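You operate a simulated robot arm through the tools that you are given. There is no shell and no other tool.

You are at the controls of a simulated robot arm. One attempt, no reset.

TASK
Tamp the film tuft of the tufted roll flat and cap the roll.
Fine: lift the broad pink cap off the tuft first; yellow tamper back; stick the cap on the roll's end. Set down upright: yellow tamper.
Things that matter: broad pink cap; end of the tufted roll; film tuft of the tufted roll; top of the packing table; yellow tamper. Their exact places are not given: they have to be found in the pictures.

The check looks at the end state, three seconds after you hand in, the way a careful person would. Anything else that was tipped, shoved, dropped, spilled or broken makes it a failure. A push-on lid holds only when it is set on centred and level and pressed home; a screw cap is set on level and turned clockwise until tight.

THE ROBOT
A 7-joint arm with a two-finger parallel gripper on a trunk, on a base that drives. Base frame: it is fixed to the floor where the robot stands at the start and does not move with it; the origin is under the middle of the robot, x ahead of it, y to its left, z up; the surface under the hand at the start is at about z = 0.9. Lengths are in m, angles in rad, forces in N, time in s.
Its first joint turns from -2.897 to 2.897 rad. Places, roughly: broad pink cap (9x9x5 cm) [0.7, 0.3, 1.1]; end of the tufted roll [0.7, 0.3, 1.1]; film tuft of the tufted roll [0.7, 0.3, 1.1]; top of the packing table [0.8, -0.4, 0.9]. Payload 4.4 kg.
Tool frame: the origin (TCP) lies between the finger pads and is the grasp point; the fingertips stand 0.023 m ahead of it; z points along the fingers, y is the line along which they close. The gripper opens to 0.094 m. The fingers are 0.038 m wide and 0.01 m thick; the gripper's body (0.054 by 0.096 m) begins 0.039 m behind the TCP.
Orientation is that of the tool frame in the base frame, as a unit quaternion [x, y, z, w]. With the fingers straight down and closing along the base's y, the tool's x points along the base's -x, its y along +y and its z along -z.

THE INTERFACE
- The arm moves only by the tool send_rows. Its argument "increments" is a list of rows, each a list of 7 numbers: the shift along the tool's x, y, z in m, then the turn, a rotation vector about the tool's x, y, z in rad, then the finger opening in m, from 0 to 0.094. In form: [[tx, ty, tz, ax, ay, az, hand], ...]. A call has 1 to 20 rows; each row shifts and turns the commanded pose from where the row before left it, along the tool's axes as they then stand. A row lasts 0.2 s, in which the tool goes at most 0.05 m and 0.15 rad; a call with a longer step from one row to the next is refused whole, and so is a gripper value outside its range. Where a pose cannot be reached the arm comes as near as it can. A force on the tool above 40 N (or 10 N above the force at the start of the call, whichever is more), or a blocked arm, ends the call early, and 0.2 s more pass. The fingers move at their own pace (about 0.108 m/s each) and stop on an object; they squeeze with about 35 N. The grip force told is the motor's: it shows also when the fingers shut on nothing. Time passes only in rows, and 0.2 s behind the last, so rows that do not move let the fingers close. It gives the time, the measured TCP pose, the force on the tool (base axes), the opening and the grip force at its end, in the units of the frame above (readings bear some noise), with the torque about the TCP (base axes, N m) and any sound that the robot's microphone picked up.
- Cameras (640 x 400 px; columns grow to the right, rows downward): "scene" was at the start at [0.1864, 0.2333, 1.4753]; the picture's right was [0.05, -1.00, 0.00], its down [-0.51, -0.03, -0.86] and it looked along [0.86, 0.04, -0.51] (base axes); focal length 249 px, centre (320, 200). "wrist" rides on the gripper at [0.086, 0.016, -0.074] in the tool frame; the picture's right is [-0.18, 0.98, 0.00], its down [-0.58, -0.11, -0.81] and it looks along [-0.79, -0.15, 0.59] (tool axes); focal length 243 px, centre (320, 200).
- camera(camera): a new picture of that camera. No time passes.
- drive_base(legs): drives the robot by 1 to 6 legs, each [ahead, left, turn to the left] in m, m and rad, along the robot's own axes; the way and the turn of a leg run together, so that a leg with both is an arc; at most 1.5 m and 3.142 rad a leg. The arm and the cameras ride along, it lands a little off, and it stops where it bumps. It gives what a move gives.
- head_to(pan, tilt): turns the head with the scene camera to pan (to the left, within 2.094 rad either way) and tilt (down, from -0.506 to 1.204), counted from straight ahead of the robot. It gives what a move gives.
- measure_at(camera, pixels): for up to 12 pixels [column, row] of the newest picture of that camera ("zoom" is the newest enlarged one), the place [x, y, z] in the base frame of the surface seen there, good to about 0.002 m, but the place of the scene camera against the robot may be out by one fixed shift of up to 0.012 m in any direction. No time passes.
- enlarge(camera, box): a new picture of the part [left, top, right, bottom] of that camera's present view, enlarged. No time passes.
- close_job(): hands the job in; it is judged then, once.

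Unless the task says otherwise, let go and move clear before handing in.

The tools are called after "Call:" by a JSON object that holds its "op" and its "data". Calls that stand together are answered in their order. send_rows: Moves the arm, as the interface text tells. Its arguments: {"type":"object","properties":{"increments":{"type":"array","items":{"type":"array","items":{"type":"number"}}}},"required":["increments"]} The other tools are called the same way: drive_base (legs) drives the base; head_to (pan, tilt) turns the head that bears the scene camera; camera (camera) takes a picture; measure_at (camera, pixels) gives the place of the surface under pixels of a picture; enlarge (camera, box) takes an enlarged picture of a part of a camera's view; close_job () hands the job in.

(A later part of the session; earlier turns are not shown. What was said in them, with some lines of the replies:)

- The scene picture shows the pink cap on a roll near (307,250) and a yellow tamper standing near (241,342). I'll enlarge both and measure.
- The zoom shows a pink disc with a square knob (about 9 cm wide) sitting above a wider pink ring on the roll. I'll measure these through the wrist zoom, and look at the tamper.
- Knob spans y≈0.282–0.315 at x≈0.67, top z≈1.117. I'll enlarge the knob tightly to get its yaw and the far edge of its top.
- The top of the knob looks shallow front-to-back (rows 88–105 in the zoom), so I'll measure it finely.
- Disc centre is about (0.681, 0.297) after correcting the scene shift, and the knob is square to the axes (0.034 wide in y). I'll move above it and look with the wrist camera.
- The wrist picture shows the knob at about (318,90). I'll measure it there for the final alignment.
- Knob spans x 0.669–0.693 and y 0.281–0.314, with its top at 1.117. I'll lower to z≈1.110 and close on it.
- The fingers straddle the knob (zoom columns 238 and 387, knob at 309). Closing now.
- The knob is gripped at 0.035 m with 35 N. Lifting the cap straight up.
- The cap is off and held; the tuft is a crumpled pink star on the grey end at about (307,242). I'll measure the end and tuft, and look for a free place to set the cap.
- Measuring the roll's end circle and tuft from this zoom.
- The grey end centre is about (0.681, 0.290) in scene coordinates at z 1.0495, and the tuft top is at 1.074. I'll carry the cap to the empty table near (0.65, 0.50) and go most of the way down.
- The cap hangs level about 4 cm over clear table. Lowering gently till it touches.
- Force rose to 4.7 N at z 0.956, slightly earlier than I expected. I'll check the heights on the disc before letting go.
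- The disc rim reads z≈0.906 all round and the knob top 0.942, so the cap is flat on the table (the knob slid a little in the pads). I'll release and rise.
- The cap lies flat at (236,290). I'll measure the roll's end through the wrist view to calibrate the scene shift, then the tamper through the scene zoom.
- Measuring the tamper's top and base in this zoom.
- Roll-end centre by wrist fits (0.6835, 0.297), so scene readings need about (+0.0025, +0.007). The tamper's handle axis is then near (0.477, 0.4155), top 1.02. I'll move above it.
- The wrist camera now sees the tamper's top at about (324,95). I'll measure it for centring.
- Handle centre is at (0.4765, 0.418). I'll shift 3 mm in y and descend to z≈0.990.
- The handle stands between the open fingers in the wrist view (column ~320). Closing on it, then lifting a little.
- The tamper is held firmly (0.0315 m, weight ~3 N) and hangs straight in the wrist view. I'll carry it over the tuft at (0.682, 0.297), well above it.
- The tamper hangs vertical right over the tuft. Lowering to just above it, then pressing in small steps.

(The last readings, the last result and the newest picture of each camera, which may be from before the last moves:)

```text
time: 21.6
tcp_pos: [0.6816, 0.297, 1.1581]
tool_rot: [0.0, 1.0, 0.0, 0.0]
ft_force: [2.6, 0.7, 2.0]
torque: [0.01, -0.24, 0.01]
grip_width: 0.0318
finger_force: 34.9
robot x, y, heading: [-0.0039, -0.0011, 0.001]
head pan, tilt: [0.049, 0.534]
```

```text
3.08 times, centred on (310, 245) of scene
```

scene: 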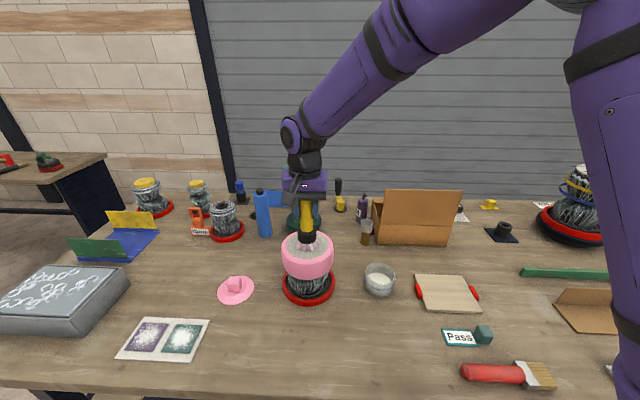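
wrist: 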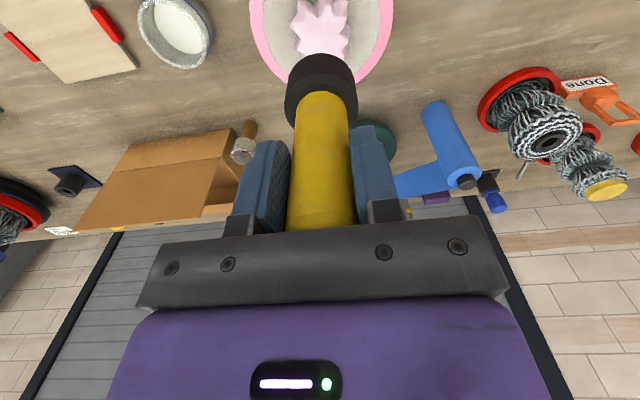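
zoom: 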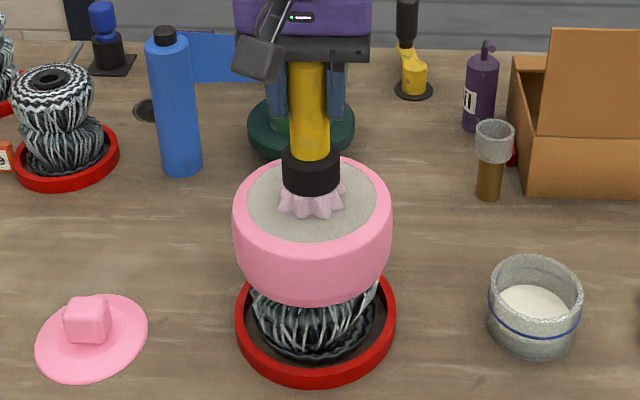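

The tamper is on the tuft with a few newtons. I'll keep pressing in 3 mm steps.

Call:
{"op": "send_rows", "data": {"increments": [[0, 0, 0.003, 0, 0, 0, 0.01], [0, 0, 0.003, 0, 0, 0, 0.01], [0, 0, 0.003, 0, 0, 0, 0.01], [0, 0, 0.003, 0, 0, 0, 0.01], [0, 0, 0.003, 0, 0, 0, 0.01], [0, 0, 0, 0, 0, 0, 0.01]]}}

Call:
{"op": "camera", "data": {"camera": "scene"}}

Call:
{"op": "enlarge", "data": {"camera": "scene", "box": [260, 180, 360, 310]}}

```text
time: 23.0
tcp_pos: [0.6808, 0.2969, 1.1453]
tool_rot: [0.0, 1.0, -0.001, 0.0]
ft_force: [1.0, -2.0, 1.4]
torque: [-0.23, -0.08, 0.02]
grip_width: 0.0316
finger_force: 35.5
robot x, y, heading: [-0.0, -0.0, 0.003]
head pan, tilt: [0.049, 0.534]
```

```text
taken
```

scene: 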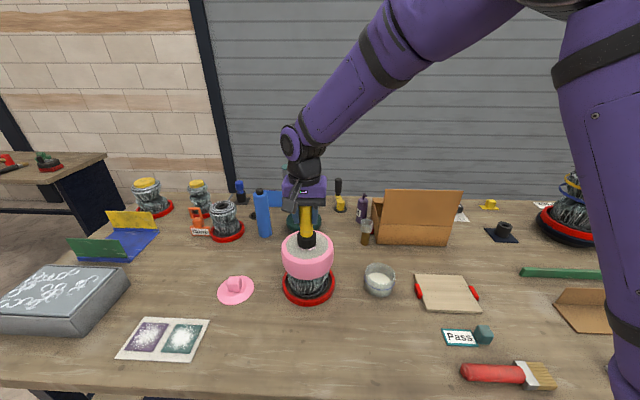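

```text
3.08 times, centred on (310, 245) of scene
```

zoom: 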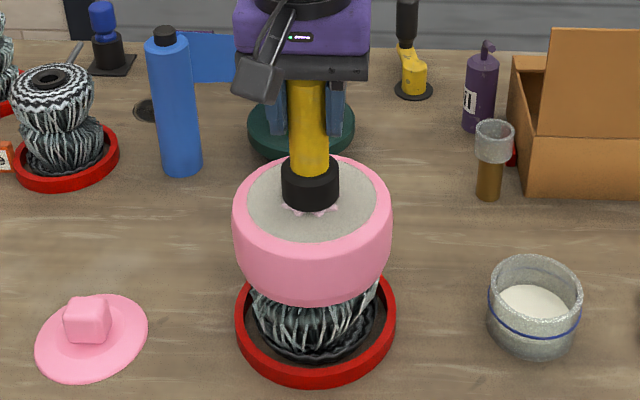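

The tuft is going down under the tamper (barely visible at zoom (312,212)) with little force, TCP at 1.145. I'll press further until it bottoms out on the end.

Call:
{"op": "send_rows", "data": {"increments": [[0, 0, 0.002, 0, 0, 0, 0.01], [0, 0, 0.002, 0, 0, 0, 0.01], [0, 0, 0.002, 0, 0, 0, 0.01], [0, 0, 0, 0, 0, 0, 0.01]]}}

Call:
{"op": "enlarge", "data": {"camera": "scene", "box": [260, 180, 360, 310]}}

```text
time: 24.0
tcp_pos: [0.6803, 0.2981, 1.1402]
tool_rot: [0.0, 1.0, 0.0, 0.002]
ft_force: [2.8, -2.6, 24.5]
torque: [-0.38, 0.04, -0.02]
grip_width: 0.0314
finger_force: 35.7
robot x, y, heading: [0.0008, 0.0022, 0.001]
head pan, tilt: [0.049, 0.534]
```

```text
3.08 times, centred on (310, 245) of scene
```

zoom: 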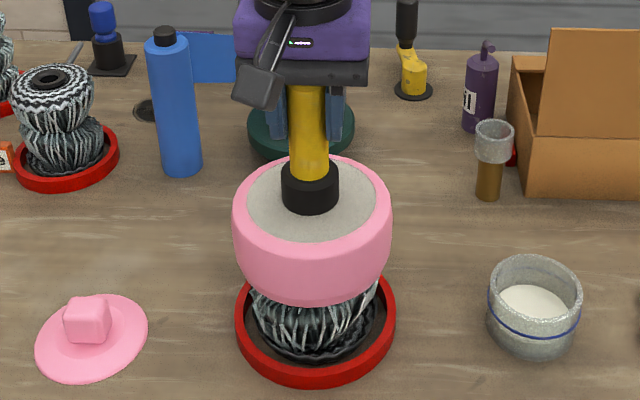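

The force rose to 24.5 N at z 1.140, so the tuft has bottomed out. I'll hold briefly, then rise and check the tuft.

Call:
{"op": "send_rows", "data": {"increments": [[0, 0, 0, 0, 0, 0, 0.01], [0, 0, 0, 0, 0, 0, 0.01], [0, 0, 0, 0, 0, 0, 0.01], [0, 0, -0.01, 0, 0, 0, 0.01], [0, 0, -0.02, 0, 0, 0, 0.01], [0, 0, -0.03, 0, 0, 0, 0.01], [0, 0, -0.042, 0, 0, 0, 0.01], [0, 0, 0, 0, 0, 0, 0.01]]}}

Call:
{"op": "camera", "data": {"camera": "scene"}}

Call:
{"op": "camera", "data": {"camera": "wrist"}}

Call:
{"op": "enlarge", "data": {"camera": "scene", "box": [250, 150, 370, 290]}}

```text
time: 25.8
tcp_pos: [0.6795, 0.297, 1.2433]
tool_rot: [0.0, 1.0, 0.0, 0.0]
ft_force: [-0.1, -0.2, -2.2]
torque: [0.04, 0.05, 0.0]
grip_width: 0.0315
finger_force: 35.3
robot x, y, heading: [-0.0013, 0.0016, -0.001]
head pan, tilt: [0.049, 0.534]
```

```text
taken
```

scene: 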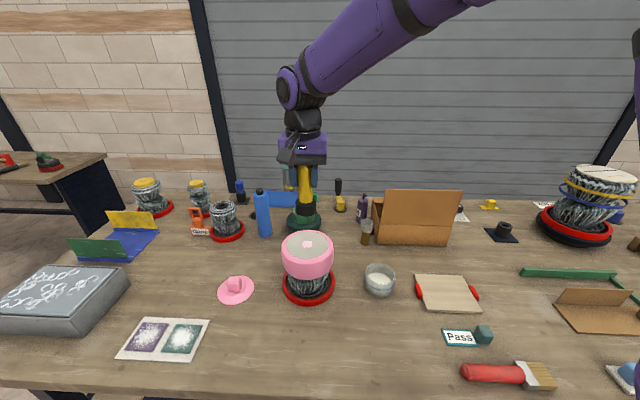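

```text
taken
```

wrist: 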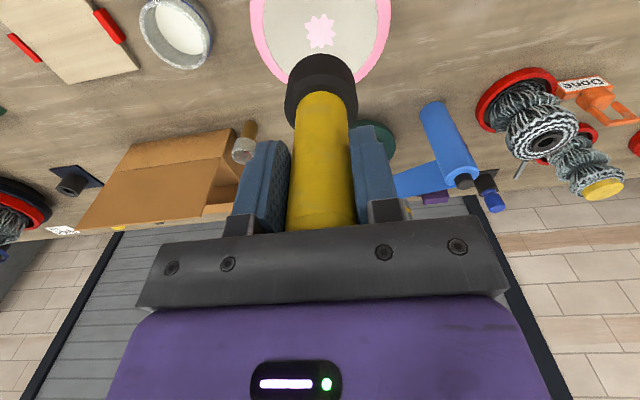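

```text
2.86 times, centred on (310, 220) of scene
```

zoom: 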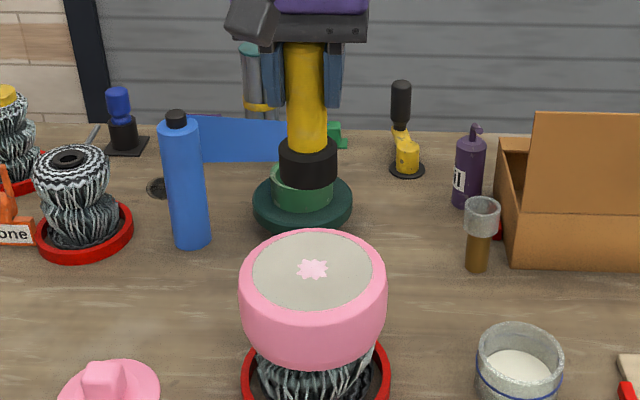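

The tuft now shows as a small flat star on the grey end. I'll measure its height.

Call:
{"op": "enlarge", "data": {"camera": "scene", "box": [275, 222, 341, 272]}}

Call:
{"op": "measure_at", "data": {"camera": "scene", "pixels": [[307, 244], [305, 244], [310, 244], [290, 244], [325, 244], [307, 255]]}}

Call:
{"op": "measure_at", "data": {"camera": "wrist", "pixels": [[320, 30], [320, 10], [290, 50], [262, 30], [378, 30], [300, 30], [345, 30], [320, 45]]}}

```text
8.00 times, centred on (308, 247) of scene
```

zoom: 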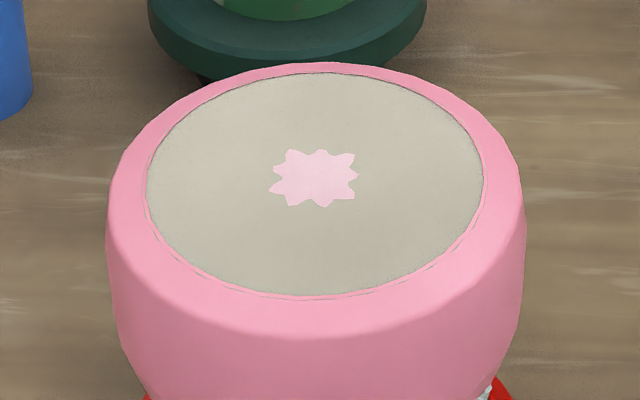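

```text
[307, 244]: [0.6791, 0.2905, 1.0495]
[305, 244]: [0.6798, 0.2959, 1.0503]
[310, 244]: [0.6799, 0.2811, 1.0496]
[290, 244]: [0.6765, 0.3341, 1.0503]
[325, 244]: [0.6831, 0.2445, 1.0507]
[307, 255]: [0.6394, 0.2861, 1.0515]
```

```text
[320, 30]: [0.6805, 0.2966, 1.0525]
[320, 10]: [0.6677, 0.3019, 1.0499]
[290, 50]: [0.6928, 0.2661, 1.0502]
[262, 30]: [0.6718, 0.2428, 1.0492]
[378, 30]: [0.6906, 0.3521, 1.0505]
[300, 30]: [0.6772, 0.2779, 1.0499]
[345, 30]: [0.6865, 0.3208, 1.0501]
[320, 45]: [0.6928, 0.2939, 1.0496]
```

The tuft is flat with the end (z≈1.0495–1.0525). I'll carry the tamper back over its original place and lower it to just above the table.

Call:
{"op": "send_rows", "data": {"increments": [[0.0342, 0.02017, 0, 0, 0, 0, 0.01], [0.0342, 0.02017, 0, 0, 0, 0, 0.01], [0.0342, 0.02017, 0, 0, 0, 0, 0.01], [0.0342, 0.02017, 0, 0, 0, 0, 0.01], [0.0342, 0.02017, 0, 0, 0, 0, 0.01], [0.0342, 0.02017, 0, 0, 0, 0, 0.01], [0, 0, 0.04, 0, 0, 0, 0.01], [0, 0, 0.04, 0, 0, 0, 0.01], [0, 0, 0.04, 0, 0, 0, 0.01], [0, 0, 0.04, 0, 0, 0, 0.01], [0, 0, 0.04, 0, 0, 0, 0.01], [0, 0, 0.035, 0, 0, 0, 0.01], [0, 0, 0, 0, 0, 0, 0.01]]}}

Call:
{"op": "camera", "data": {"camera": "scene"}}

Call:
{"op": "enlarge", "data": {"camera": "scene", "box": [180, 250, 310, 380]}}

```text
time: 28.6
tcp_pos: [0.4772, 0.4201, 1.0073]
tool_rot: [0.0, 1.0, -0.001, 0.0]
ft_force: [-0.5, 0.9, -1.3]
torque: [-0.02, 0.01, -0.01]
grip_width: 0.0313
finger_force: 35.2
robot x, y, heading: [0.0022, -0.0046, 0.003]
head pan, tilt: [0.049, 0.534]
```

```text
taken
```

scene: 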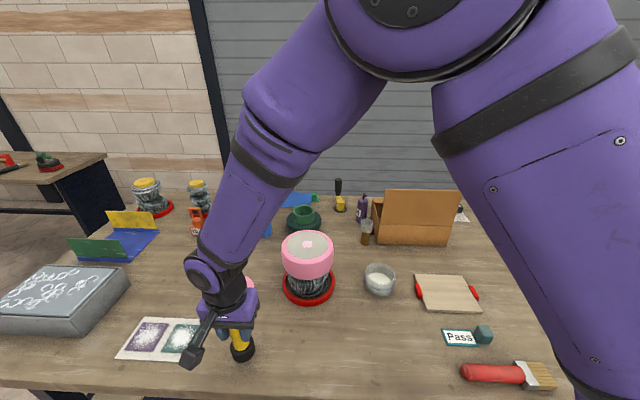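

```text
3.08 times, centred on (245, 315) of scene
```

zoom: 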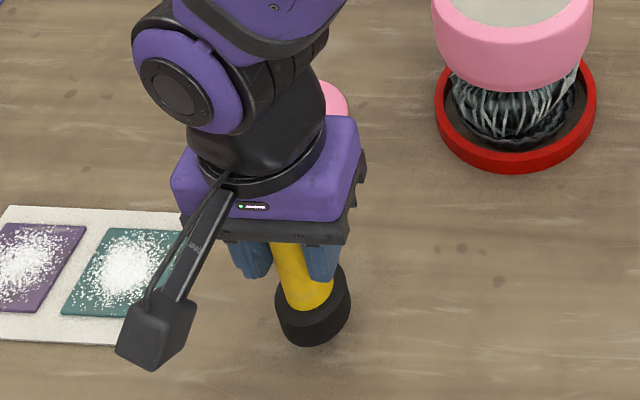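

The tamper is upright about 1.6 cm above its old spot. Lowering in small steps till it touches.

Call:
{"op": "send_rows", "data": {"increments": [[0, 0, 0.008, 0, 0, 0, 0.01], [0, 0, 0.004, 0, 0, 0, 0.01], [0, 0, 0.003, 0, 0, 0, 0.01], [0, 0, 0.0015, 0, 0, 0, 0.01], [0, 0, 0, 0, 0, 0, 0.01]]}}

Call:
{"op": "enlarge", "data": {"camera": "scene", "box": [180, 250, 310, 380]}}

```text
time: 29.8
tcp_pos: [0.4758, 0.419, 0.9909]
tool_rot: [0.0, 1.0, 0.0, 0.0]
ft_force: [0.7, -2.1, 8.9]
torque: [-0.3, -0.04, -0.03]
grip_width: 0.0315
finger_force: 35.2
robot x, y, heading: [-0.0008, -0.0008, -0.003]
head pan, tilt: [0.049, 0.534]
```

```text
3.08 times, centred on (245, 315) of scene
```

zoom: 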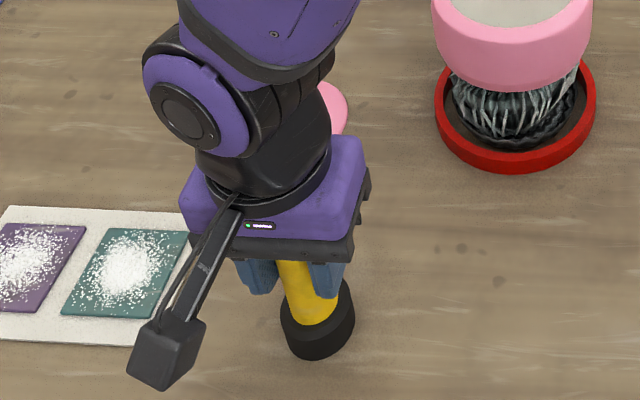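

The tamper is on the table (8.9 N up-force). I'll open the fingers and rise straight up.

Call:
{"op": "send_rows", "data": {"increments": [[0, 0, 0, 0, 0, 0, 0.05], [0, 0, 0, 0, 0, 0, 0.094], [0, 0, 0, 0, 0, 0, 0.094], [0, 0, -0.02, 0, 0, 0, 0.094], [0, 0, -0.04, 0, 0, 0, 0.094], [0, 0, -0.05, 0, 0, 0, 0.094], [0, 0, -0.05, 0, 0, 0, 0.094], [0, 0, -0.04, 0, 0, 0, 0.094], [0, 0, 0, 0, 0, 0, 0.094]]}}

Call:
{"op": "camera", "data": {"camera": "scene"}}

Call:
{"op": "camera", "data": {"camera": "wrist"}}

Call:
{"op": "enlarge", "data": {"camera": "wrist", "box": [340, 80, 440, 150]}}

```text
time: 31.8
tcp_pos: [0.4788, 0.4185, 1.1915]
tool_rot: [0.0, 1.0, -0.001, 0.001]
ft_force: [-0.1, 0.1, 0.0]
torque: [-0.01, 0.0, 0.02]
grip_width: 0.094
finger_force: 0.0
robot x, y, heading: [0.0012, 0.0002, 0.0]
head pan, tilt: [0.049, 0.534]
```

```text
taken
```

scene: 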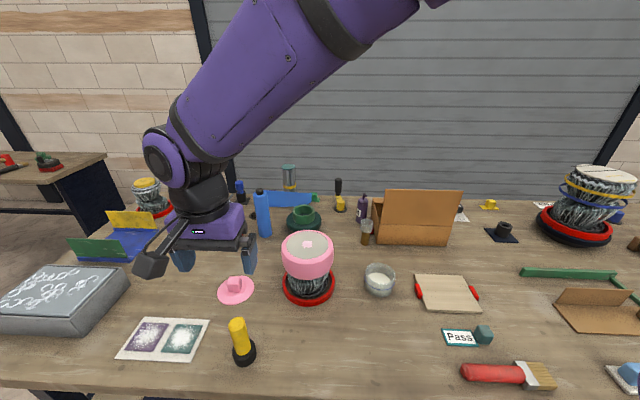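

```text
taken
```

wrist: 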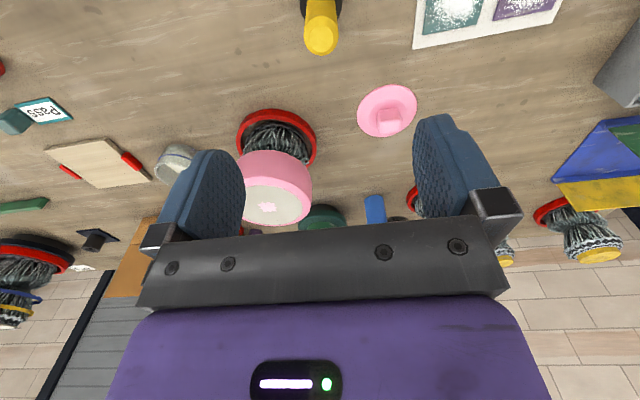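

```text
5.71 times, centred on (390, 115) of wrist
```

zoom: 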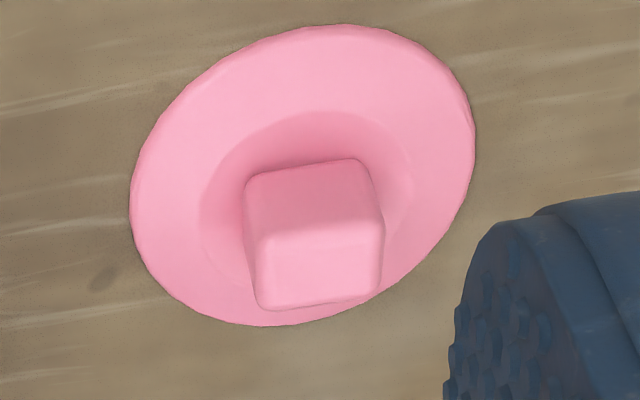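

The tamper stands upright in its old place. Next I'll measure the cap in this wrist zoom for the re-grasp.

Call:
{"op": "measure_at", "data": {"camera": "zoom", "pixels": [[135, 190], [470, 130], [300, 32], [260, 322], [200, 300], [400, 50], [255, 245], [378, 230], [315, 235], [320, 300], [262, 300], [375, 292]]}}

```text
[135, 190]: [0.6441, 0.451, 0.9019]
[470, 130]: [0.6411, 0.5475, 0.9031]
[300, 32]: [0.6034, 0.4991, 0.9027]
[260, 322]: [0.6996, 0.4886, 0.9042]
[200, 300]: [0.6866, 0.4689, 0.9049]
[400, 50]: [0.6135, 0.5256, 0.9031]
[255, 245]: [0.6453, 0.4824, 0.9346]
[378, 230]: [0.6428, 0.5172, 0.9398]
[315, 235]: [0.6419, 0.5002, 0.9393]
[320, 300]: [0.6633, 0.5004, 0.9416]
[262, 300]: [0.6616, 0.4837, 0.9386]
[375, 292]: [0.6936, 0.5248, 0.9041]
```

Cap disc centre is (0.651, 0.499), knob centre (0.6525, 0.4995), knob top 0.942, level. I'll go there and lower to z≈0.935.

Call:
{"op": "send_rows", "data": {"increments": [[-0.035, 0.0163, 0, 0, 0, 0, 0.094], [-0.035, 0.0163, 0, 0, 0, 0, 0.094], [-0.035, 0.0163, 0, 0, 0, 0, 0.094], [-0.035, 0.0163, 0, 0, 0, 0, 0.094], [-0.0352, 0.0163, 0, 0, 0, 0, 0.094], [0, 0, 0.05, 0, 0, 0, 0.094], [0, 0, 0.05, 0, 0, 0, 0.094], [0, 0, 0.05, 0, 0, 0, 0.094], [0, 0, 0.04, 0, 0, 0, 0.094], [0, 0, 0, 0, 0, 0, 0.094]]}}

Call:
{"op": "camera", "data": {"camera": "wrist"}}

Call:
{"op": "measure_at", "data": {"camera": "wrist", "pixels": [[320, 130], [320, 140], [320, 150], [320, 160], [320, 168], [300, 150], [345, 150]]}}

```text
time: 34.0
tcp_pos: [0.6503, 0.5001, 0.9985]
tool_rot: [0.0, 1.0, 0.0, 0.001]
ft_force: [0.4, 0.0, 0.8]
torque: [0.01, -0.01, -0.02]
grip_width: 0.0943
finger_force: 0.0
robot x, y, heading: [-0.0032, -0.0002, -0.003]
head pan, tilt: [0.049, 0.534]
```

```text
taken
```

wrist: 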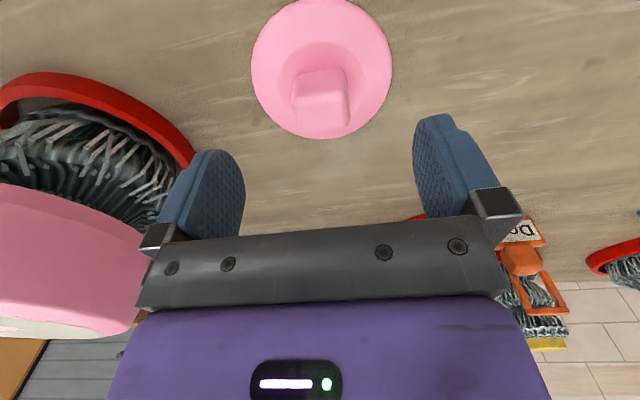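

```text
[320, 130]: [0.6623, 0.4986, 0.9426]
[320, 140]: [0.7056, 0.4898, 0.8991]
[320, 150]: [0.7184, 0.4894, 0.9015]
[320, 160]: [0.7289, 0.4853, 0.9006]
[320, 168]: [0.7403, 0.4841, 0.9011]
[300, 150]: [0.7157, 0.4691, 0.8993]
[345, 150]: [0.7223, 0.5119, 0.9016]
```

The knob is centred between the fingers. Lowering to z≈0.935 and closing.

Call:
{"op": "send_rows", "data": {"increments": [[0, 0, 0.03, 0, 0, 0, 0.094], [0, 0, 0.02, 0, 0, 0, 0.094], [0, 0, 0.01, 0, 0, 0, 0.094], [0, 0, 0.004, 0, 0, 0, 0.094], [0, 0, 0, 0, 0, 0, 0.094], [0, 0, 0, 0, 0, 0, 0.06], [0, 0, 0, 0, 0, 0, 0.04], [0, 0, 0, 0, 0, 0, 0.02], [0, 0, 0, 0, 0, 0, 0.01], [0, 0, 0, 0, 0, 0, 0.01]]}}

Call:
{"op": "camera", "data": {"camera": "wrist"}}

Call:
{"op": "camera", "data": {"camera": "scene"}}

Call:
{"op": "enlarge", "data": {"camera": "scene", "box": [190, 240, 290, 330]}}

```text
time: 36.2
tcp_pos: [0.6502, 0.4985, 0.9348]
tool_rot: [0.0, 1.0, -0.001, 0.0]
ft_force: [-0.5, 0.0, 0.8]
torque: [-0.01, -0.01, -0.02]
grip_width: 0.035
finger_force: 34.4
robot x, y, heading: [-0.0007, -0.001, -0.001]
head pan, tilt: [0.049, 0.534]
```

```text
taken
```

wrist: 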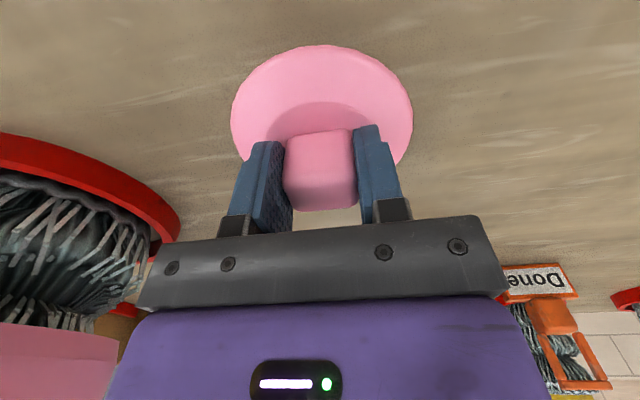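

```text
taken
```

scene: 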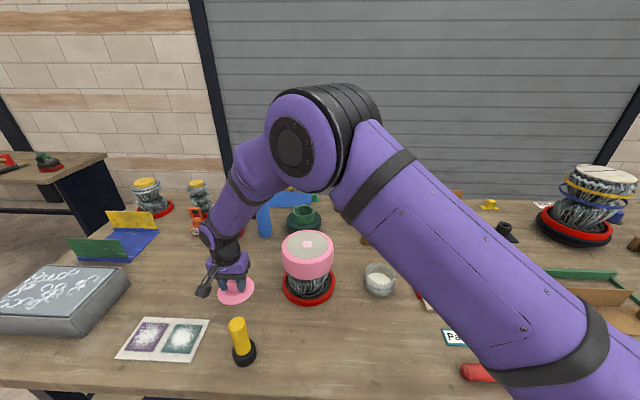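

```text
4.44 times, centred on (240, 285) of scene
```

zoom: 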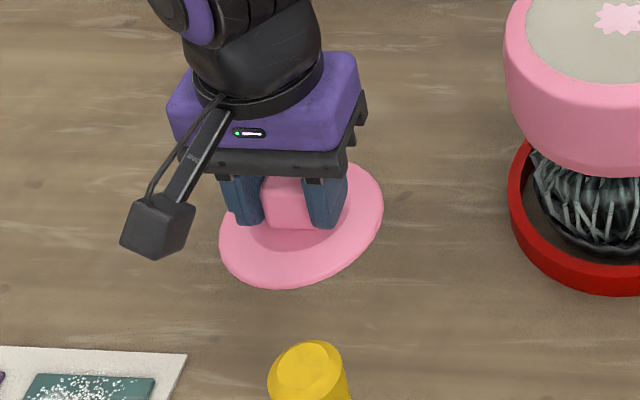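

Deep grip now on the knob. I'll lift smoothly and carry it above the roll's end.

Call:
{"op": "send_rows", "data": {"increments": [[0, 0, -0.01, 0, 0, 0, 0.01], [0, 0, -0.02, 0, 0, 0, 0.01], [0, 0, -0.03, 0, 0, 0, 0.01], [0, 0, -0.04, 0, 0, 0, 0.01], [0, 0, -0.04, 0, 0, 0, 0.01], [0, 0, -0.04, 0, 0, 0, 0.01], [0, 0, -0.04, 0, 0, 0, 0.01], [0, 0, -0.03, 0, 0, 0, 0.01], [-0.005, -0.03, 0, 0, 0, 0, 0.01], [-0.005, -0.035, 0, 0, 0, 0, 0.01], [-0.005, -0.035, 0, 0, 0, 0, 0.01], [-0.005, -0.035, 0, 0, 0, 0, 0.01], [-0.005, -0.035, 0, 0, 0, 0, 0.01], [-0.0075, -0.0323, 0, 0, 0, 0, 0.01], [0, 0, 0, 0, 0, 0, 0.01]]}}

Call:
{"op": "camera", "data": {"camera": "scene"}}

Call:
{"op": "camera", "data": {"camera": "wrist"}}

Call:
{"op": "enlarge", "data": {"camera": "scene", "box": [250, 150, 370, 290]}}

```text
time: 39.4
tcp_pos: [0.6835, 0.2979, 1.1855]
tool_rot: [-0.001, 1.0, 0.001, 0.001]
ft_force: [0.7, -0.3, -0.2]
torque: [0.0, 0.03, 0.01]
grip_width: 0.0352
finger_force: 35.1
robot x, y, heading: [-0.0026, 0.0027, -0.0]
head pan, tilt: [0.049, 0.534]
```

```text
taken
```

scene: 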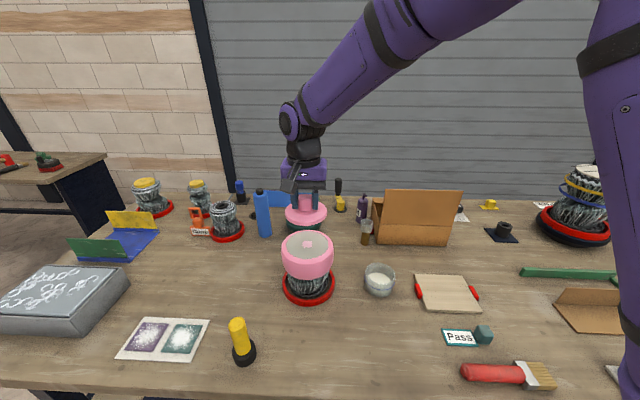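

```text
taken
```

wrist: 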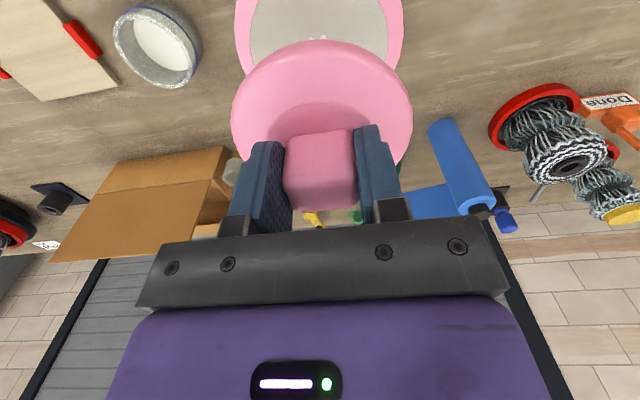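

```text
2.86 times, centred on (310, 220) of scene
```

zoom: 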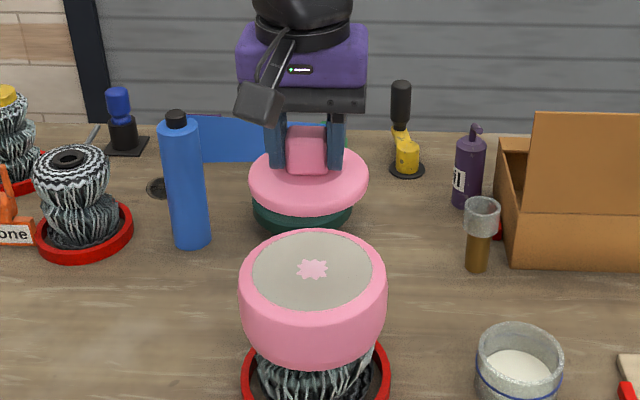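

The cap is held level about 10 cm over the grey end. I'll check disc centre versus the end centre in the same camera.

Call:
{"op": "measure_at", "data": {"camera": "zoom", "pixels": [[251, 180], [366, 180], [308, 206], [260, 195], [358, 195], [308, 211], [256, 165], [362, 165], [312, 270], [256, 270], [371, 268], [314, 308]]}}

Call:
{"op": "measure_at", "data": {"camera": "wrist", "pixels": [[236, 110], [408, 110], [322, 45], [250, 75], [395, 75], [320, 110], [255, 50], [385, 50], [248, 20], [392, 20]]}}

```text
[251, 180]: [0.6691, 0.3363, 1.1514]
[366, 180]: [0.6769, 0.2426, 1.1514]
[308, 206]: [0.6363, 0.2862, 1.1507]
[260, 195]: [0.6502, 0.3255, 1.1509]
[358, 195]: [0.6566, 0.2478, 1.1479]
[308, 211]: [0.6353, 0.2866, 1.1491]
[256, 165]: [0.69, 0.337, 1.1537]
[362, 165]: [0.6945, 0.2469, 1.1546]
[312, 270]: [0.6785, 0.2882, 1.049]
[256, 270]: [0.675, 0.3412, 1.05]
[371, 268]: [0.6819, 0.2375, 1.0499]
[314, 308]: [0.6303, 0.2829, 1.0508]
```

```text
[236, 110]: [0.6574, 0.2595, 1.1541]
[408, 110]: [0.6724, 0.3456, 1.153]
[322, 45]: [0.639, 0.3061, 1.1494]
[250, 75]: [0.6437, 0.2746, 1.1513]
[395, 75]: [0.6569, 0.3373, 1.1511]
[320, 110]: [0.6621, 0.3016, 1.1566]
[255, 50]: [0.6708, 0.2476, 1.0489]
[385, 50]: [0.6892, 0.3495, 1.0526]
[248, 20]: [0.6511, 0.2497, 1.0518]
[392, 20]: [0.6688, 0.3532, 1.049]
```

Disc and end centres agree within about 1–2 mm. I'll lower to just above the end and look.

Call:
{"op": "send_rows", "data": {"increments": [[0.001, 0, 0.03, 0, 0, 0, 0.01], [0, 0, 0.03, 0, 0, 0, 0.01], [0, 0, 0.02, 0, 0, 0, 0.01], [0, 0, 0.01, 0, 0, 0, 0.01], [0, 0, 0, 0, 0, 0, 0.01]]}}

Call:
{"op": "camera", "data": {"camera": "scene"}}

Call:
{"op": "enlarge", "data": {"camera": "scene", "box": [270, 190, 346, 280]}}

Call:
{"op": "camera", "data": {"camera": "wrist"}}

```text
time: 40.6
tcp_pos: [0.6833, 0.2985, 1.0935]
tool_rot: [0.0, 1.0, 0.0, 0.0]
ft_force: [0.0, 0.0, 0.0]
torque: [-0.03, 0.04, -0.02]
grip_width: 0.0347
finger_force: 35.4
robot x, y, heading: [-0.0, 0.0042, 0.002]
head pan, tilt: [0.049, 0.534]
```

```text
taken
```

scene: 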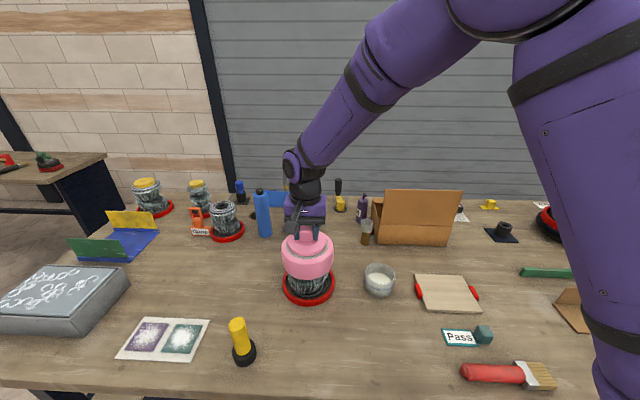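

```text
4.44 times, centred on (308, 235) of scene
```

zoom: 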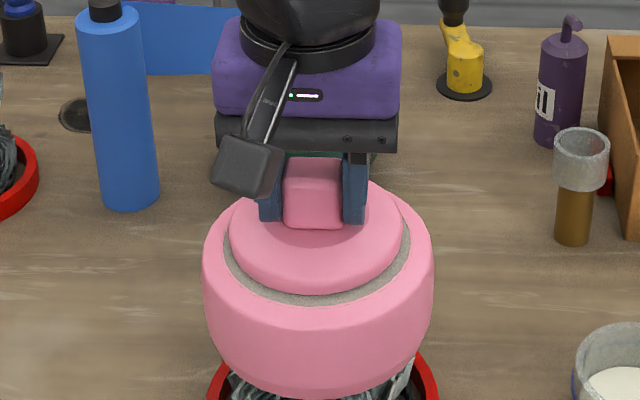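

```text
taken
```

wrist: 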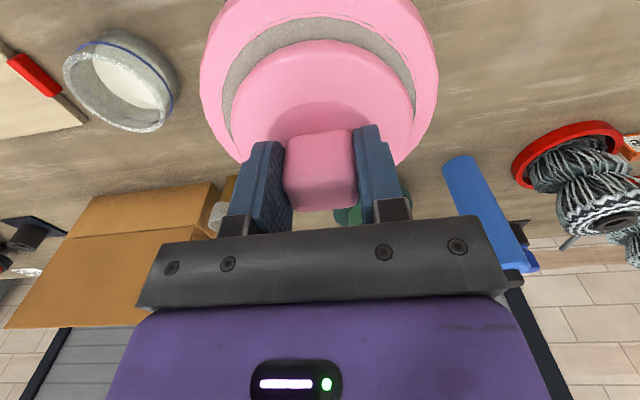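

The cap sits concentric about 1 cm above the end (left gap 7 px, right gap 9 px in the zoom). Lowering and pressing in small steps.

Call:
{"op": "send_rows", "data": {"increments": [[0, 0, 0.004, 0, 0, 0, 0.01], [0, 0, 0.003, 0, 0, 0, 0.01], [0, 0, 0.002, 0, 0, 0, 0.01], [0, 0, 0.002, 0, 0, 0, 0.01], [0, 0, 0, 0, 0, 0, 0.01]]}}

Call:
{"op": "enlarge", "data": {"camera": "scene", "box": [270, 190, 346, 280]}}

```text
time: 41.8
tcp_pos: [0.6817, 0.297, 1.0855]
tool_rot: [-0.001, 1.0, 0.001, 0.001]
ft_force: [-0.3, -1.8, 16.1]
torque: [-0.07, -0.05, 0.02]
grip_width: 0.035
finger_force: 35.4
robot x, y, heading: [-0.0008, 0.0028, 0.003]
head pan, tilt: [0.049, 0.534]
```

```text
4.44 times, centred on (308, 235) of scene
```

zoom: 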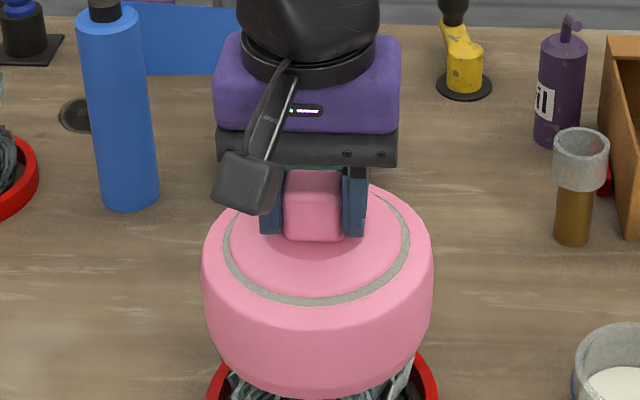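

The cap is on the end, concentric (even grey ring), with 16 N. I'll press it home further, up to near the force limit.

Call:
{"op": "send_rows", "data": {"increments": [[0, 0, 0.0015, 0, 0, 0, 0.01], [0, 0, 0.0015, 0, 0, 0, 0.01], [0, 0, 0.0015, 0, 0, 0, 0.01], [0, 0, 0, 0, 0, 0, 0.01], [0, 0, 0, 0, 0, 0, 0.01]]}}

Call:
{"op": "enlarge", "data": {"camera": "scene", "box": [270, 190, 346, 280]}}

```text
time: 42.4
tcp_pos: [0.6832, 0.2988, 1.0847]
tool_rot: [0.0, 1.0, 0.002, 0.003]
ft_force: [-5.3, -4.6, 12.1]
torque: [-0.14, 0.22, -0.03]
grip_width: 0.0349
finger_force: 35.2
robot x, y, heading: [-0.0002, 0.0, 0.004]
head pan, tilt: [0.049, 0.534]
stopped in row 2: the force on the tool passed its limit at 42 N (the readings are from after the stop); the commanded pose is now the measured one
```

```text
4.44 times, centred on (308, 235) of scene
```

zoom: 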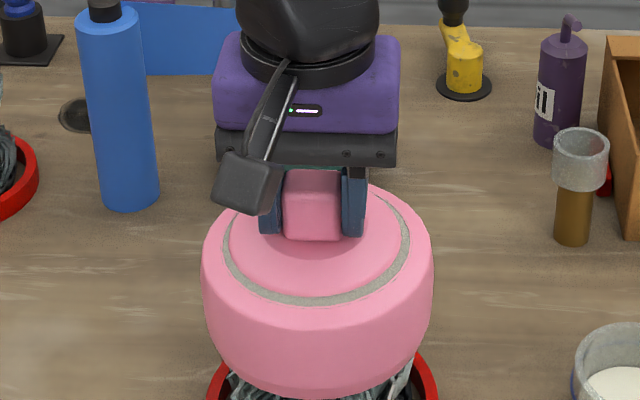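

The press reached 42 N and stopped; the cap looks seated flat. I'll open the fingers and rise to check.

Call:
{"op": "send_rows", "data": {"increments": [[0, 0, 0, 0, 0, 0, 0.05], [0, 0, 0, 0, 0, 0, 0.07], [0, 0, 0, 0, 0, 0, 0.07], [0, 0, -0.02, 0, 0, 0, 0.07], [0, 0, -0.03, 0, 0, 0, 0.07], [0, 0, -0.04, 0, 0, 0, 0.07], [0, 0, 0, 0, 0, 0, 0.07]]}}

Call:
{"op": "camera", "data": {"camera": "scene"}}

Call:
{"op": "camera", "data": {"camera": "wrist"}}

Call:
{"op": "enlarge", "data": {"camera": "scene", "box": [270, 200, 346, 290]}}

Call:
{"op": "measure_at", "data": {"camera": "zoom", "pixels": [[313, 220], [313, 236], [240, 180], [390, 180], [245, 200], [385, 200], [313, 150], [313, 120], [270, 220], [360, 220], [250, 150], [372, 150]]}}

```text
time: 44.0
tcp_pos: [0.6835, 0.3003, 1.1759]
tool_rot: [0.0, 1.0, 0.001, 0.001]
ft_force: [-0.2, 0.4, -0.7]
torque: [-0.03, 0.01, 0.02]
grip_width: 0.07
finger_force: 0.0
robot x, y, heading: [0.0009, 0.001, 0.001]
head pan, tilt: [0.049, 0.534]
```

```text
taken
```

scene: 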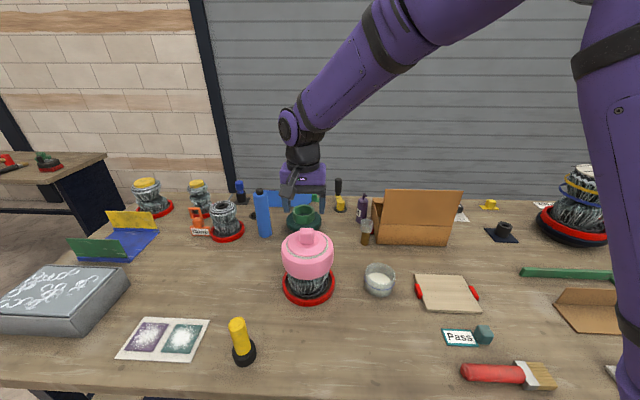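

```text
taken
```

wrist: 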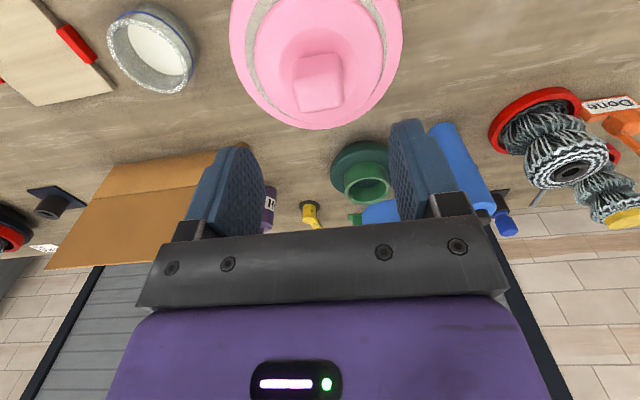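

```text
4.44 times, centred on (308, 245) of scene
```

zoom: 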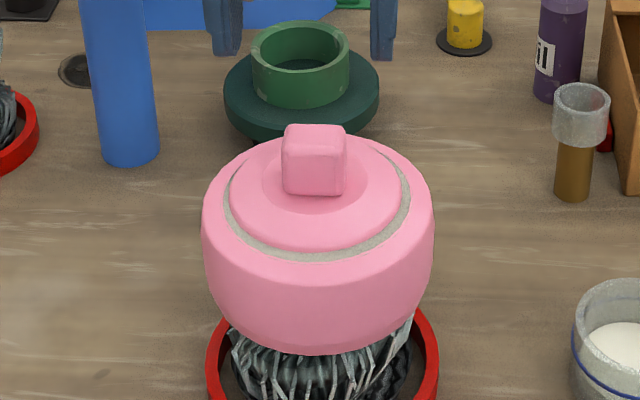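

```text
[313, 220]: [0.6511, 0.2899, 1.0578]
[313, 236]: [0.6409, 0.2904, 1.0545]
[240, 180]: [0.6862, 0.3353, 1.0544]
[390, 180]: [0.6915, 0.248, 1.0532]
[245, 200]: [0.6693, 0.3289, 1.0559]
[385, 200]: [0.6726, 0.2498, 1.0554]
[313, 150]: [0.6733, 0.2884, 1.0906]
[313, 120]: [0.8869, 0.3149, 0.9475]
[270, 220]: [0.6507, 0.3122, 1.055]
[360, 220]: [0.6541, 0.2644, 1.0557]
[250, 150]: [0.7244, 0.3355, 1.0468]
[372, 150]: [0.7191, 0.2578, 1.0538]
```

The cap's rim reads 1.0545 all round, so it's flush and level. I'll look closer at the centring from both cameras.

Call:
{"op": "enlarge", "data": {"camera": "scene", "box": [280, 222, 336, 262]}}

Call:
{"op": "measure_at", "data": {"camera": "zoom", "pixels": [[160, 140], [470, 140], [315, 290], [150, 160], [480, 160], [230, 270], [400, 265], [315, 40], [315, 30]]}}

Call:
{"op": "enlarge", "data": {"camera": "wrist", "box": [220, 0, 420, 140]}}

```text
10.00 times, centred on (308, 242) of scene
```

zoom: 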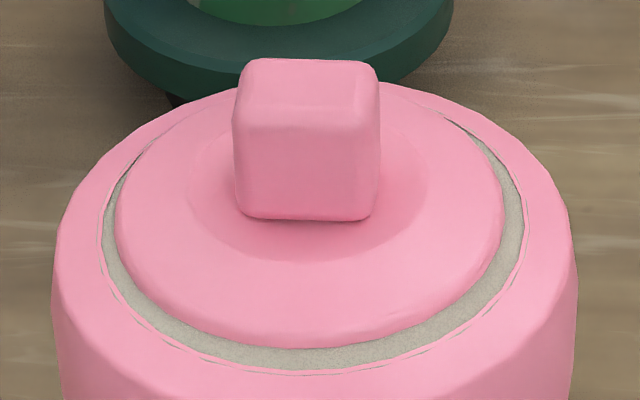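

```text
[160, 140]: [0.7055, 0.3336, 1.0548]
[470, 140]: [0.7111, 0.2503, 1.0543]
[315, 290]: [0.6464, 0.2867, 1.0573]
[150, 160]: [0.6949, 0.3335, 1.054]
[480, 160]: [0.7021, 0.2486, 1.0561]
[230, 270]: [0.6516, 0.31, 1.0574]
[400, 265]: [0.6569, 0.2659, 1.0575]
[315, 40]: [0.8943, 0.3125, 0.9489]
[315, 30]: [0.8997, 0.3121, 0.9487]
```

```text
2.86 times, centred on (320, 70) of wrist
```

zoom: 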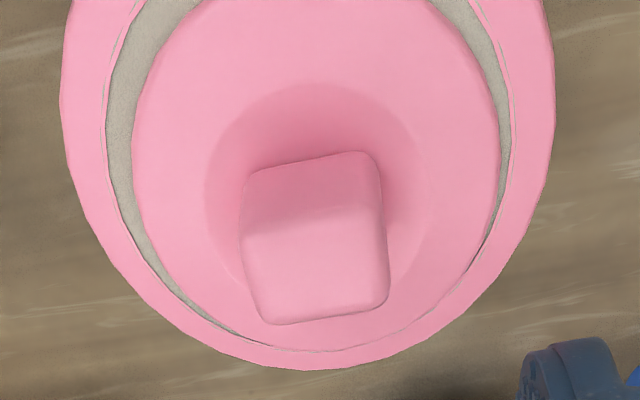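

The grey ring looks slightly wider at the front and on the -y side. I'll measure the disc edge and grey boundary to quantify the offset.

Call:
{"op": "measure_at", "data": {"camera": "zoom", "pixels": [[137, 120], [498, 120], [150, 200], [490, 200], [190, 20], [440, 20], [200, 280], [460, 260], [250, 325], [420, 310]]}}

Call:
{"op": "measure_at", "data": {"camera": "zoom", "pixels": [[110, 120], [510, 120], [117, 200], [504, 200], [140, 20], [470, 20], [150, 270], [200, 320], [495, 230], [128, 200], [125, 120]]}}

Call:
{"op": "enlarge", "data": {"camera": "scene", "box": [280, 222, 336, 262]}}

Call:
{"op": "measure_at", "data": {"camera": "zoom", "pixels": [[122, 230], [498, 230], [315, 335], [315, 345], [200, 320], [430, 315], [315, 360], [315, 368], [108, 230], [518, 230], [170, 335], [470, 315]]}}

```text
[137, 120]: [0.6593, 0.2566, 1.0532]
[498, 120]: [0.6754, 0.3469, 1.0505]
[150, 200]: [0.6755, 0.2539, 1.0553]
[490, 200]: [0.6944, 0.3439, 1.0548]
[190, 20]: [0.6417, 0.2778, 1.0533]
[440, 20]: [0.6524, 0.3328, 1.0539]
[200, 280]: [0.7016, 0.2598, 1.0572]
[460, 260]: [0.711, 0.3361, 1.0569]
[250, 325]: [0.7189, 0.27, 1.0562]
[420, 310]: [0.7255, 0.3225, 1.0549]
```

```text
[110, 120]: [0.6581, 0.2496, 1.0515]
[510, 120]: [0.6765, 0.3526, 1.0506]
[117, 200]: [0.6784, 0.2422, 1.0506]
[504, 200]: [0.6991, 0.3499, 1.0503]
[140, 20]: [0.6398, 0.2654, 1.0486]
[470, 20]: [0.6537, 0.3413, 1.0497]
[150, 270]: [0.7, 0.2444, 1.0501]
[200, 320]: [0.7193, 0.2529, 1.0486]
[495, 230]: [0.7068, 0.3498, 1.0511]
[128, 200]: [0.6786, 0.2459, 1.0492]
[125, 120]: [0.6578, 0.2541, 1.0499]
```

```text
10.00 times, centred on (308, 242) of scene
```

zoom: 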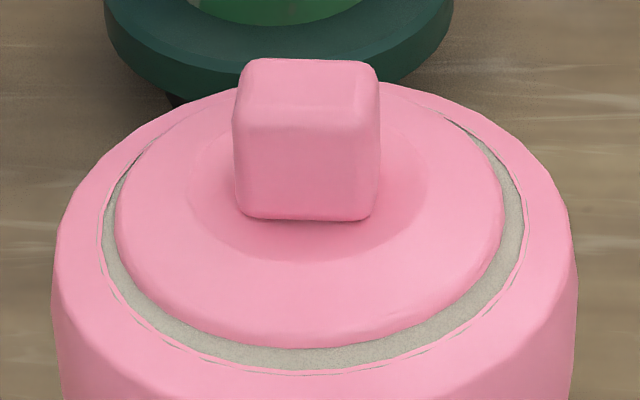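

```text
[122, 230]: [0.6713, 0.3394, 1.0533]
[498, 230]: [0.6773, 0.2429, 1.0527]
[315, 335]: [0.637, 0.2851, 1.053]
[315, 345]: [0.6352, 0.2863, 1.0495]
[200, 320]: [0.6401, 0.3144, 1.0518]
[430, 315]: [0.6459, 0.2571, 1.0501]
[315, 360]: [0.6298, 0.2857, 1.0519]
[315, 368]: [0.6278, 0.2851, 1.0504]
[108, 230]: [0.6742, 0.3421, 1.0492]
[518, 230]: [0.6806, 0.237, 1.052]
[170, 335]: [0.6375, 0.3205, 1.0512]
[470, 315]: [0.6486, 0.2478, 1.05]
```

The cap is off-centre by only about 2 mm and is level. For certainty of being pressed home, I'll close the fingers and press once more straight down on the knob's top.

Call:
{"op": "send_rows", "data": {"increments": [[0, 0, 0, 0, 0, 0, 0.03], [0, 0, 0, 0, 0, 0, 0.0], [0, 0, 0, 0, 0, 0, 0.0], [0, 0, 0.03, 0, 0, 0, 0.0], [0, 0, 0.02, 0, 0, 0, 0.0], [0, 0, 0.006, 0, 0, 0, 0.0], [0, 0, 0.003, 0, 0, 0, 0.0], [0, 0, 0, 0, 0, 0, 0.0]]}}

Call:
{"op": "enlarge", "data": {"camera": "scene", "box": [270, 190, 346, 280]}}

```text
time: 45.8
tcp_pos: [0.6832, 0.2988, 1.1134]
tool_rot: [0.0, 1.0, 0.002, 0.002]
ft_force: [-0.2, -0.4, 1.0]
torque: [-0.01, 0.01, 0.02]
grip_width: 0.0
finger_force: 34.5
robot x, y, heading: [-0.0023, 0.0011, 0.002]
head pan, tilt: [0.049, 0.534]
```

```text
4.44 times, centred on (308, 235) of scene
```

zoom: 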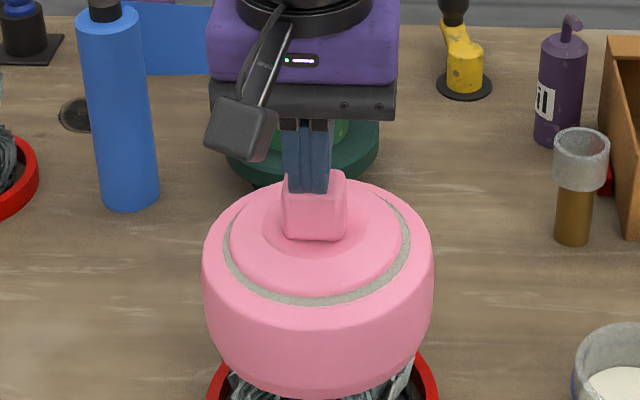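

The closed fingers sit about 4 mm to the left of the knob's middle (columns 284–331 vs 283–346). I'll shift 3 mm right and press down.

Call:
{"op": "send_rows", "data": {"increments": [[0, 0, -0.004, 0, 0, 0, 0.0], [0, -0.0035, 0, 0, 0, 0, 0.0], [0, 0, 0.004, 0, 0, 0, 0.0], [0, 0, 0.002, 0, 0, 0, 0.0], [0, 0, 0.002, 0, 0, 0, 0.0], [0, 0, 0.001, 0, 0, 0, 0.0], [0, 0, 0, 0, 0, 0, 0.0]]}}

Call:
{"op": "enlarge", "data": {"camera": "scene", "box": [270, 190, 346, 280]}}

```text
time: 47.5
tcp_pos: [0.6837, 0.2949, 1.1137]
tool_rot: [0.0, 1.0, 0.003, 0.004]
ft_force: [-5.6, -3.2, 14.2]
torque: [-0.08, 0.19, -0.01]
grip_width: 0.0
finger_force: 35.0
robot x, y, heading: [0.0004, -0.0033, -0.001]
head pan, tilt: [0.049, 0.534]
stopped in row 7: the force on the tool passed its limit at 41 N (the readings are from after the stop); the commanded pose is now the measured one
```

```text
4.44 times, centred on (308, 235) of scene
```

zoom: 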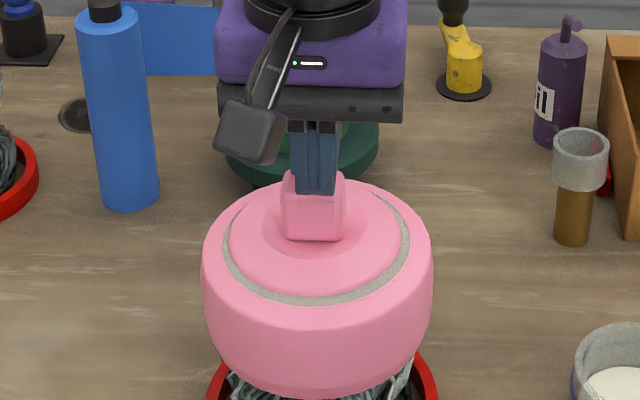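

The central press reached 41 N and the cap stayed flush and concentric. I'll rise clear and take final pictures.

Call:
{"op": "send_rows", "data": {"increments": [[0, 0, -0.02, 0, 0, 0, 0.0], [0, 0, -0.04, 0, 0, 0, 0.0], [0, 0, -0.05, 0, 0, 0, 0.0], [0, 0, -0.05, 0, 0, 0, 0.0], [0.03, 0, -0.03, 0, 0, 0, 0.0], [0, 0, 0, 0, 0, 0, 0.0]]}}

Call:
{"op": "camera", "data": {"camera": "scene"}}

Call:
{"op": "camera", "data": {"camera": "wrist"}}

Call:
{"op": "enlarge", "data": {"camera": "scene", "box": [210, 210, 370, 380]}}

```text
time: 48.9
tcp_pos: [0.6515, 0.2928, 1.3039]
tool_rot: [0.0, 1.0, 0.002, 0.003]
ft_force: [-0.3, 0.0, 0.0]
torque: [0.01, 0.03, -0.03]
grip_width: 0.0001
finger_force: 35.5
robot x, y, heading: [0.0028, -0.0013, -0.005]
head pan, tilt: [0.049, 0.534]
```

```text
taken
```

scene: 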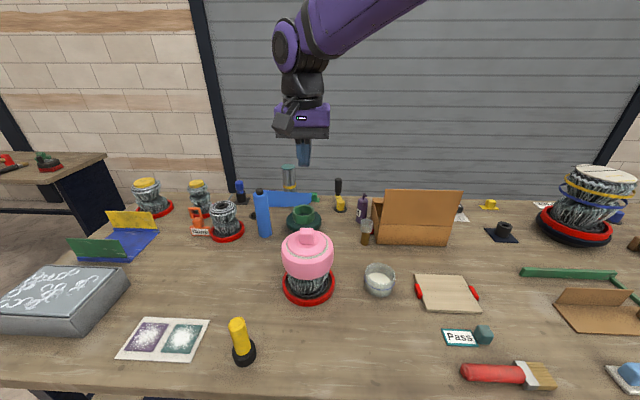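

```text
taken
```

wrist: 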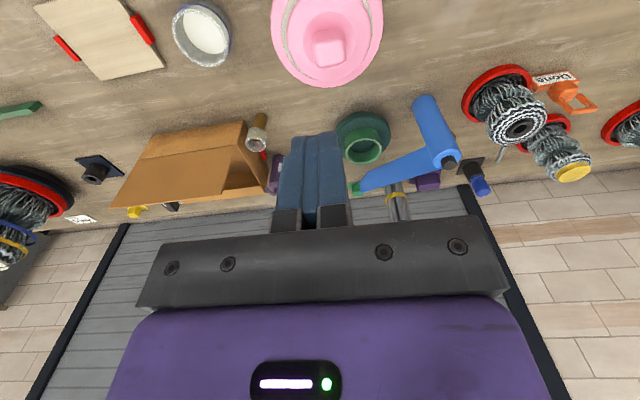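

```text
2.35 times, centred on (290, 295) of scene
```

zoom: 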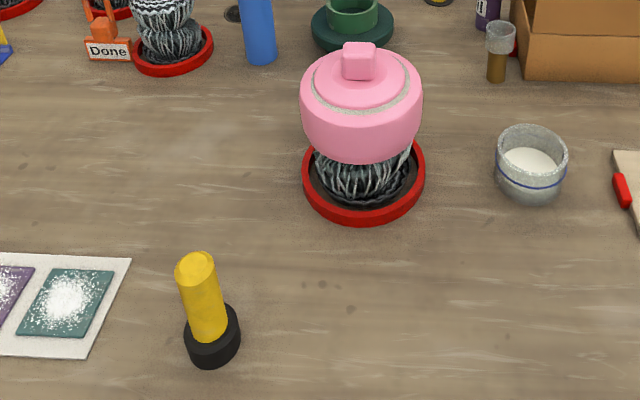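

The cap sits flush on the roll at (307,243), the tamper stands upright at (241,342), and nothing else has moved. One last level check on the cap.

Call:
{"op": "enlarge", "data": {"camera": "wrist", "box": [265, 0, 390, 90]}}

Call:
{"op": "measure_at", "data": {"camera": "zoom", "pixels": [[135, 150], [500, 150], [130, 100], [505, 100], [220, 20], [430, 20], [220, 290], [420, 290], [110, 150], [515, 150]]}}

```text
4.44 times, centred on (328, 45) of wrist
```

zoom: 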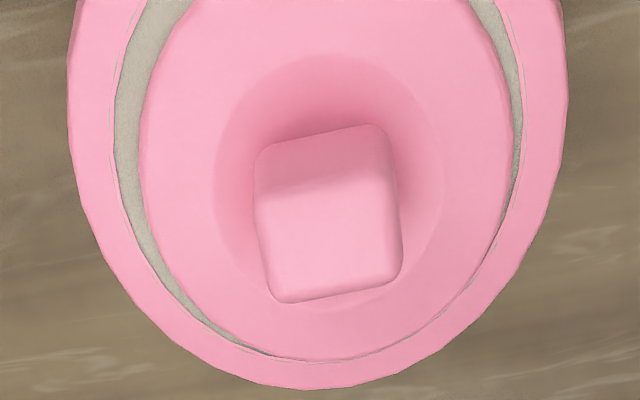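

```text
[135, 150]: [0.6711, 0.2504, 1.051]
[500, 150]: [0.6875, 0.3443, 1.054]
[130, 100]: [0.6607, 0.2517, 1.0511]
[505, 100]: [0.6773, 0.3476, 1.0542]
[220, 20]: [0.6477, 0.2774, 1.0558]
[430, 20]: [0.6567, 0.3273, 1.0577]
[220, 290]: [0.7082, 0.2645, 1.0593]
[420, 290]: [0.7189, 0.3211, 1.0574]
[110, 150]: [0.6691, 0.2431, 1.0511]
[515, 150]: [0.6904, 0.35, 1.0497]
```

The rim heights (1.054–1.058) are even and the cap is within a few millimetres of centre. The arm is clear and everything stands as asked, so I'm handing in.

Call:
{"op": "close_job", "data": {}}

```text
The job is handed in.
```

I tamped the tuft flat, capped the roll and handed the job in; I haven't seen the check's verdict.

- **Tuft:** it started about 2.5 cm proud of the roll's end. After pressing with the tamper it measured level with the end, within about 3 mm.
- **Yellow tamper:** it stands upright back at its original spot.
- **Pink cap:** it sits flush and level on the roll's end, about 2–3 mm off centre. I pressed it down twice, each time until the 40 N force limit stopped the arm. I did not tug it to test the hold, since that could have lifted the roll.

Nothing else in the final pictures looks moved or tipped, and the arm is clear of the table.
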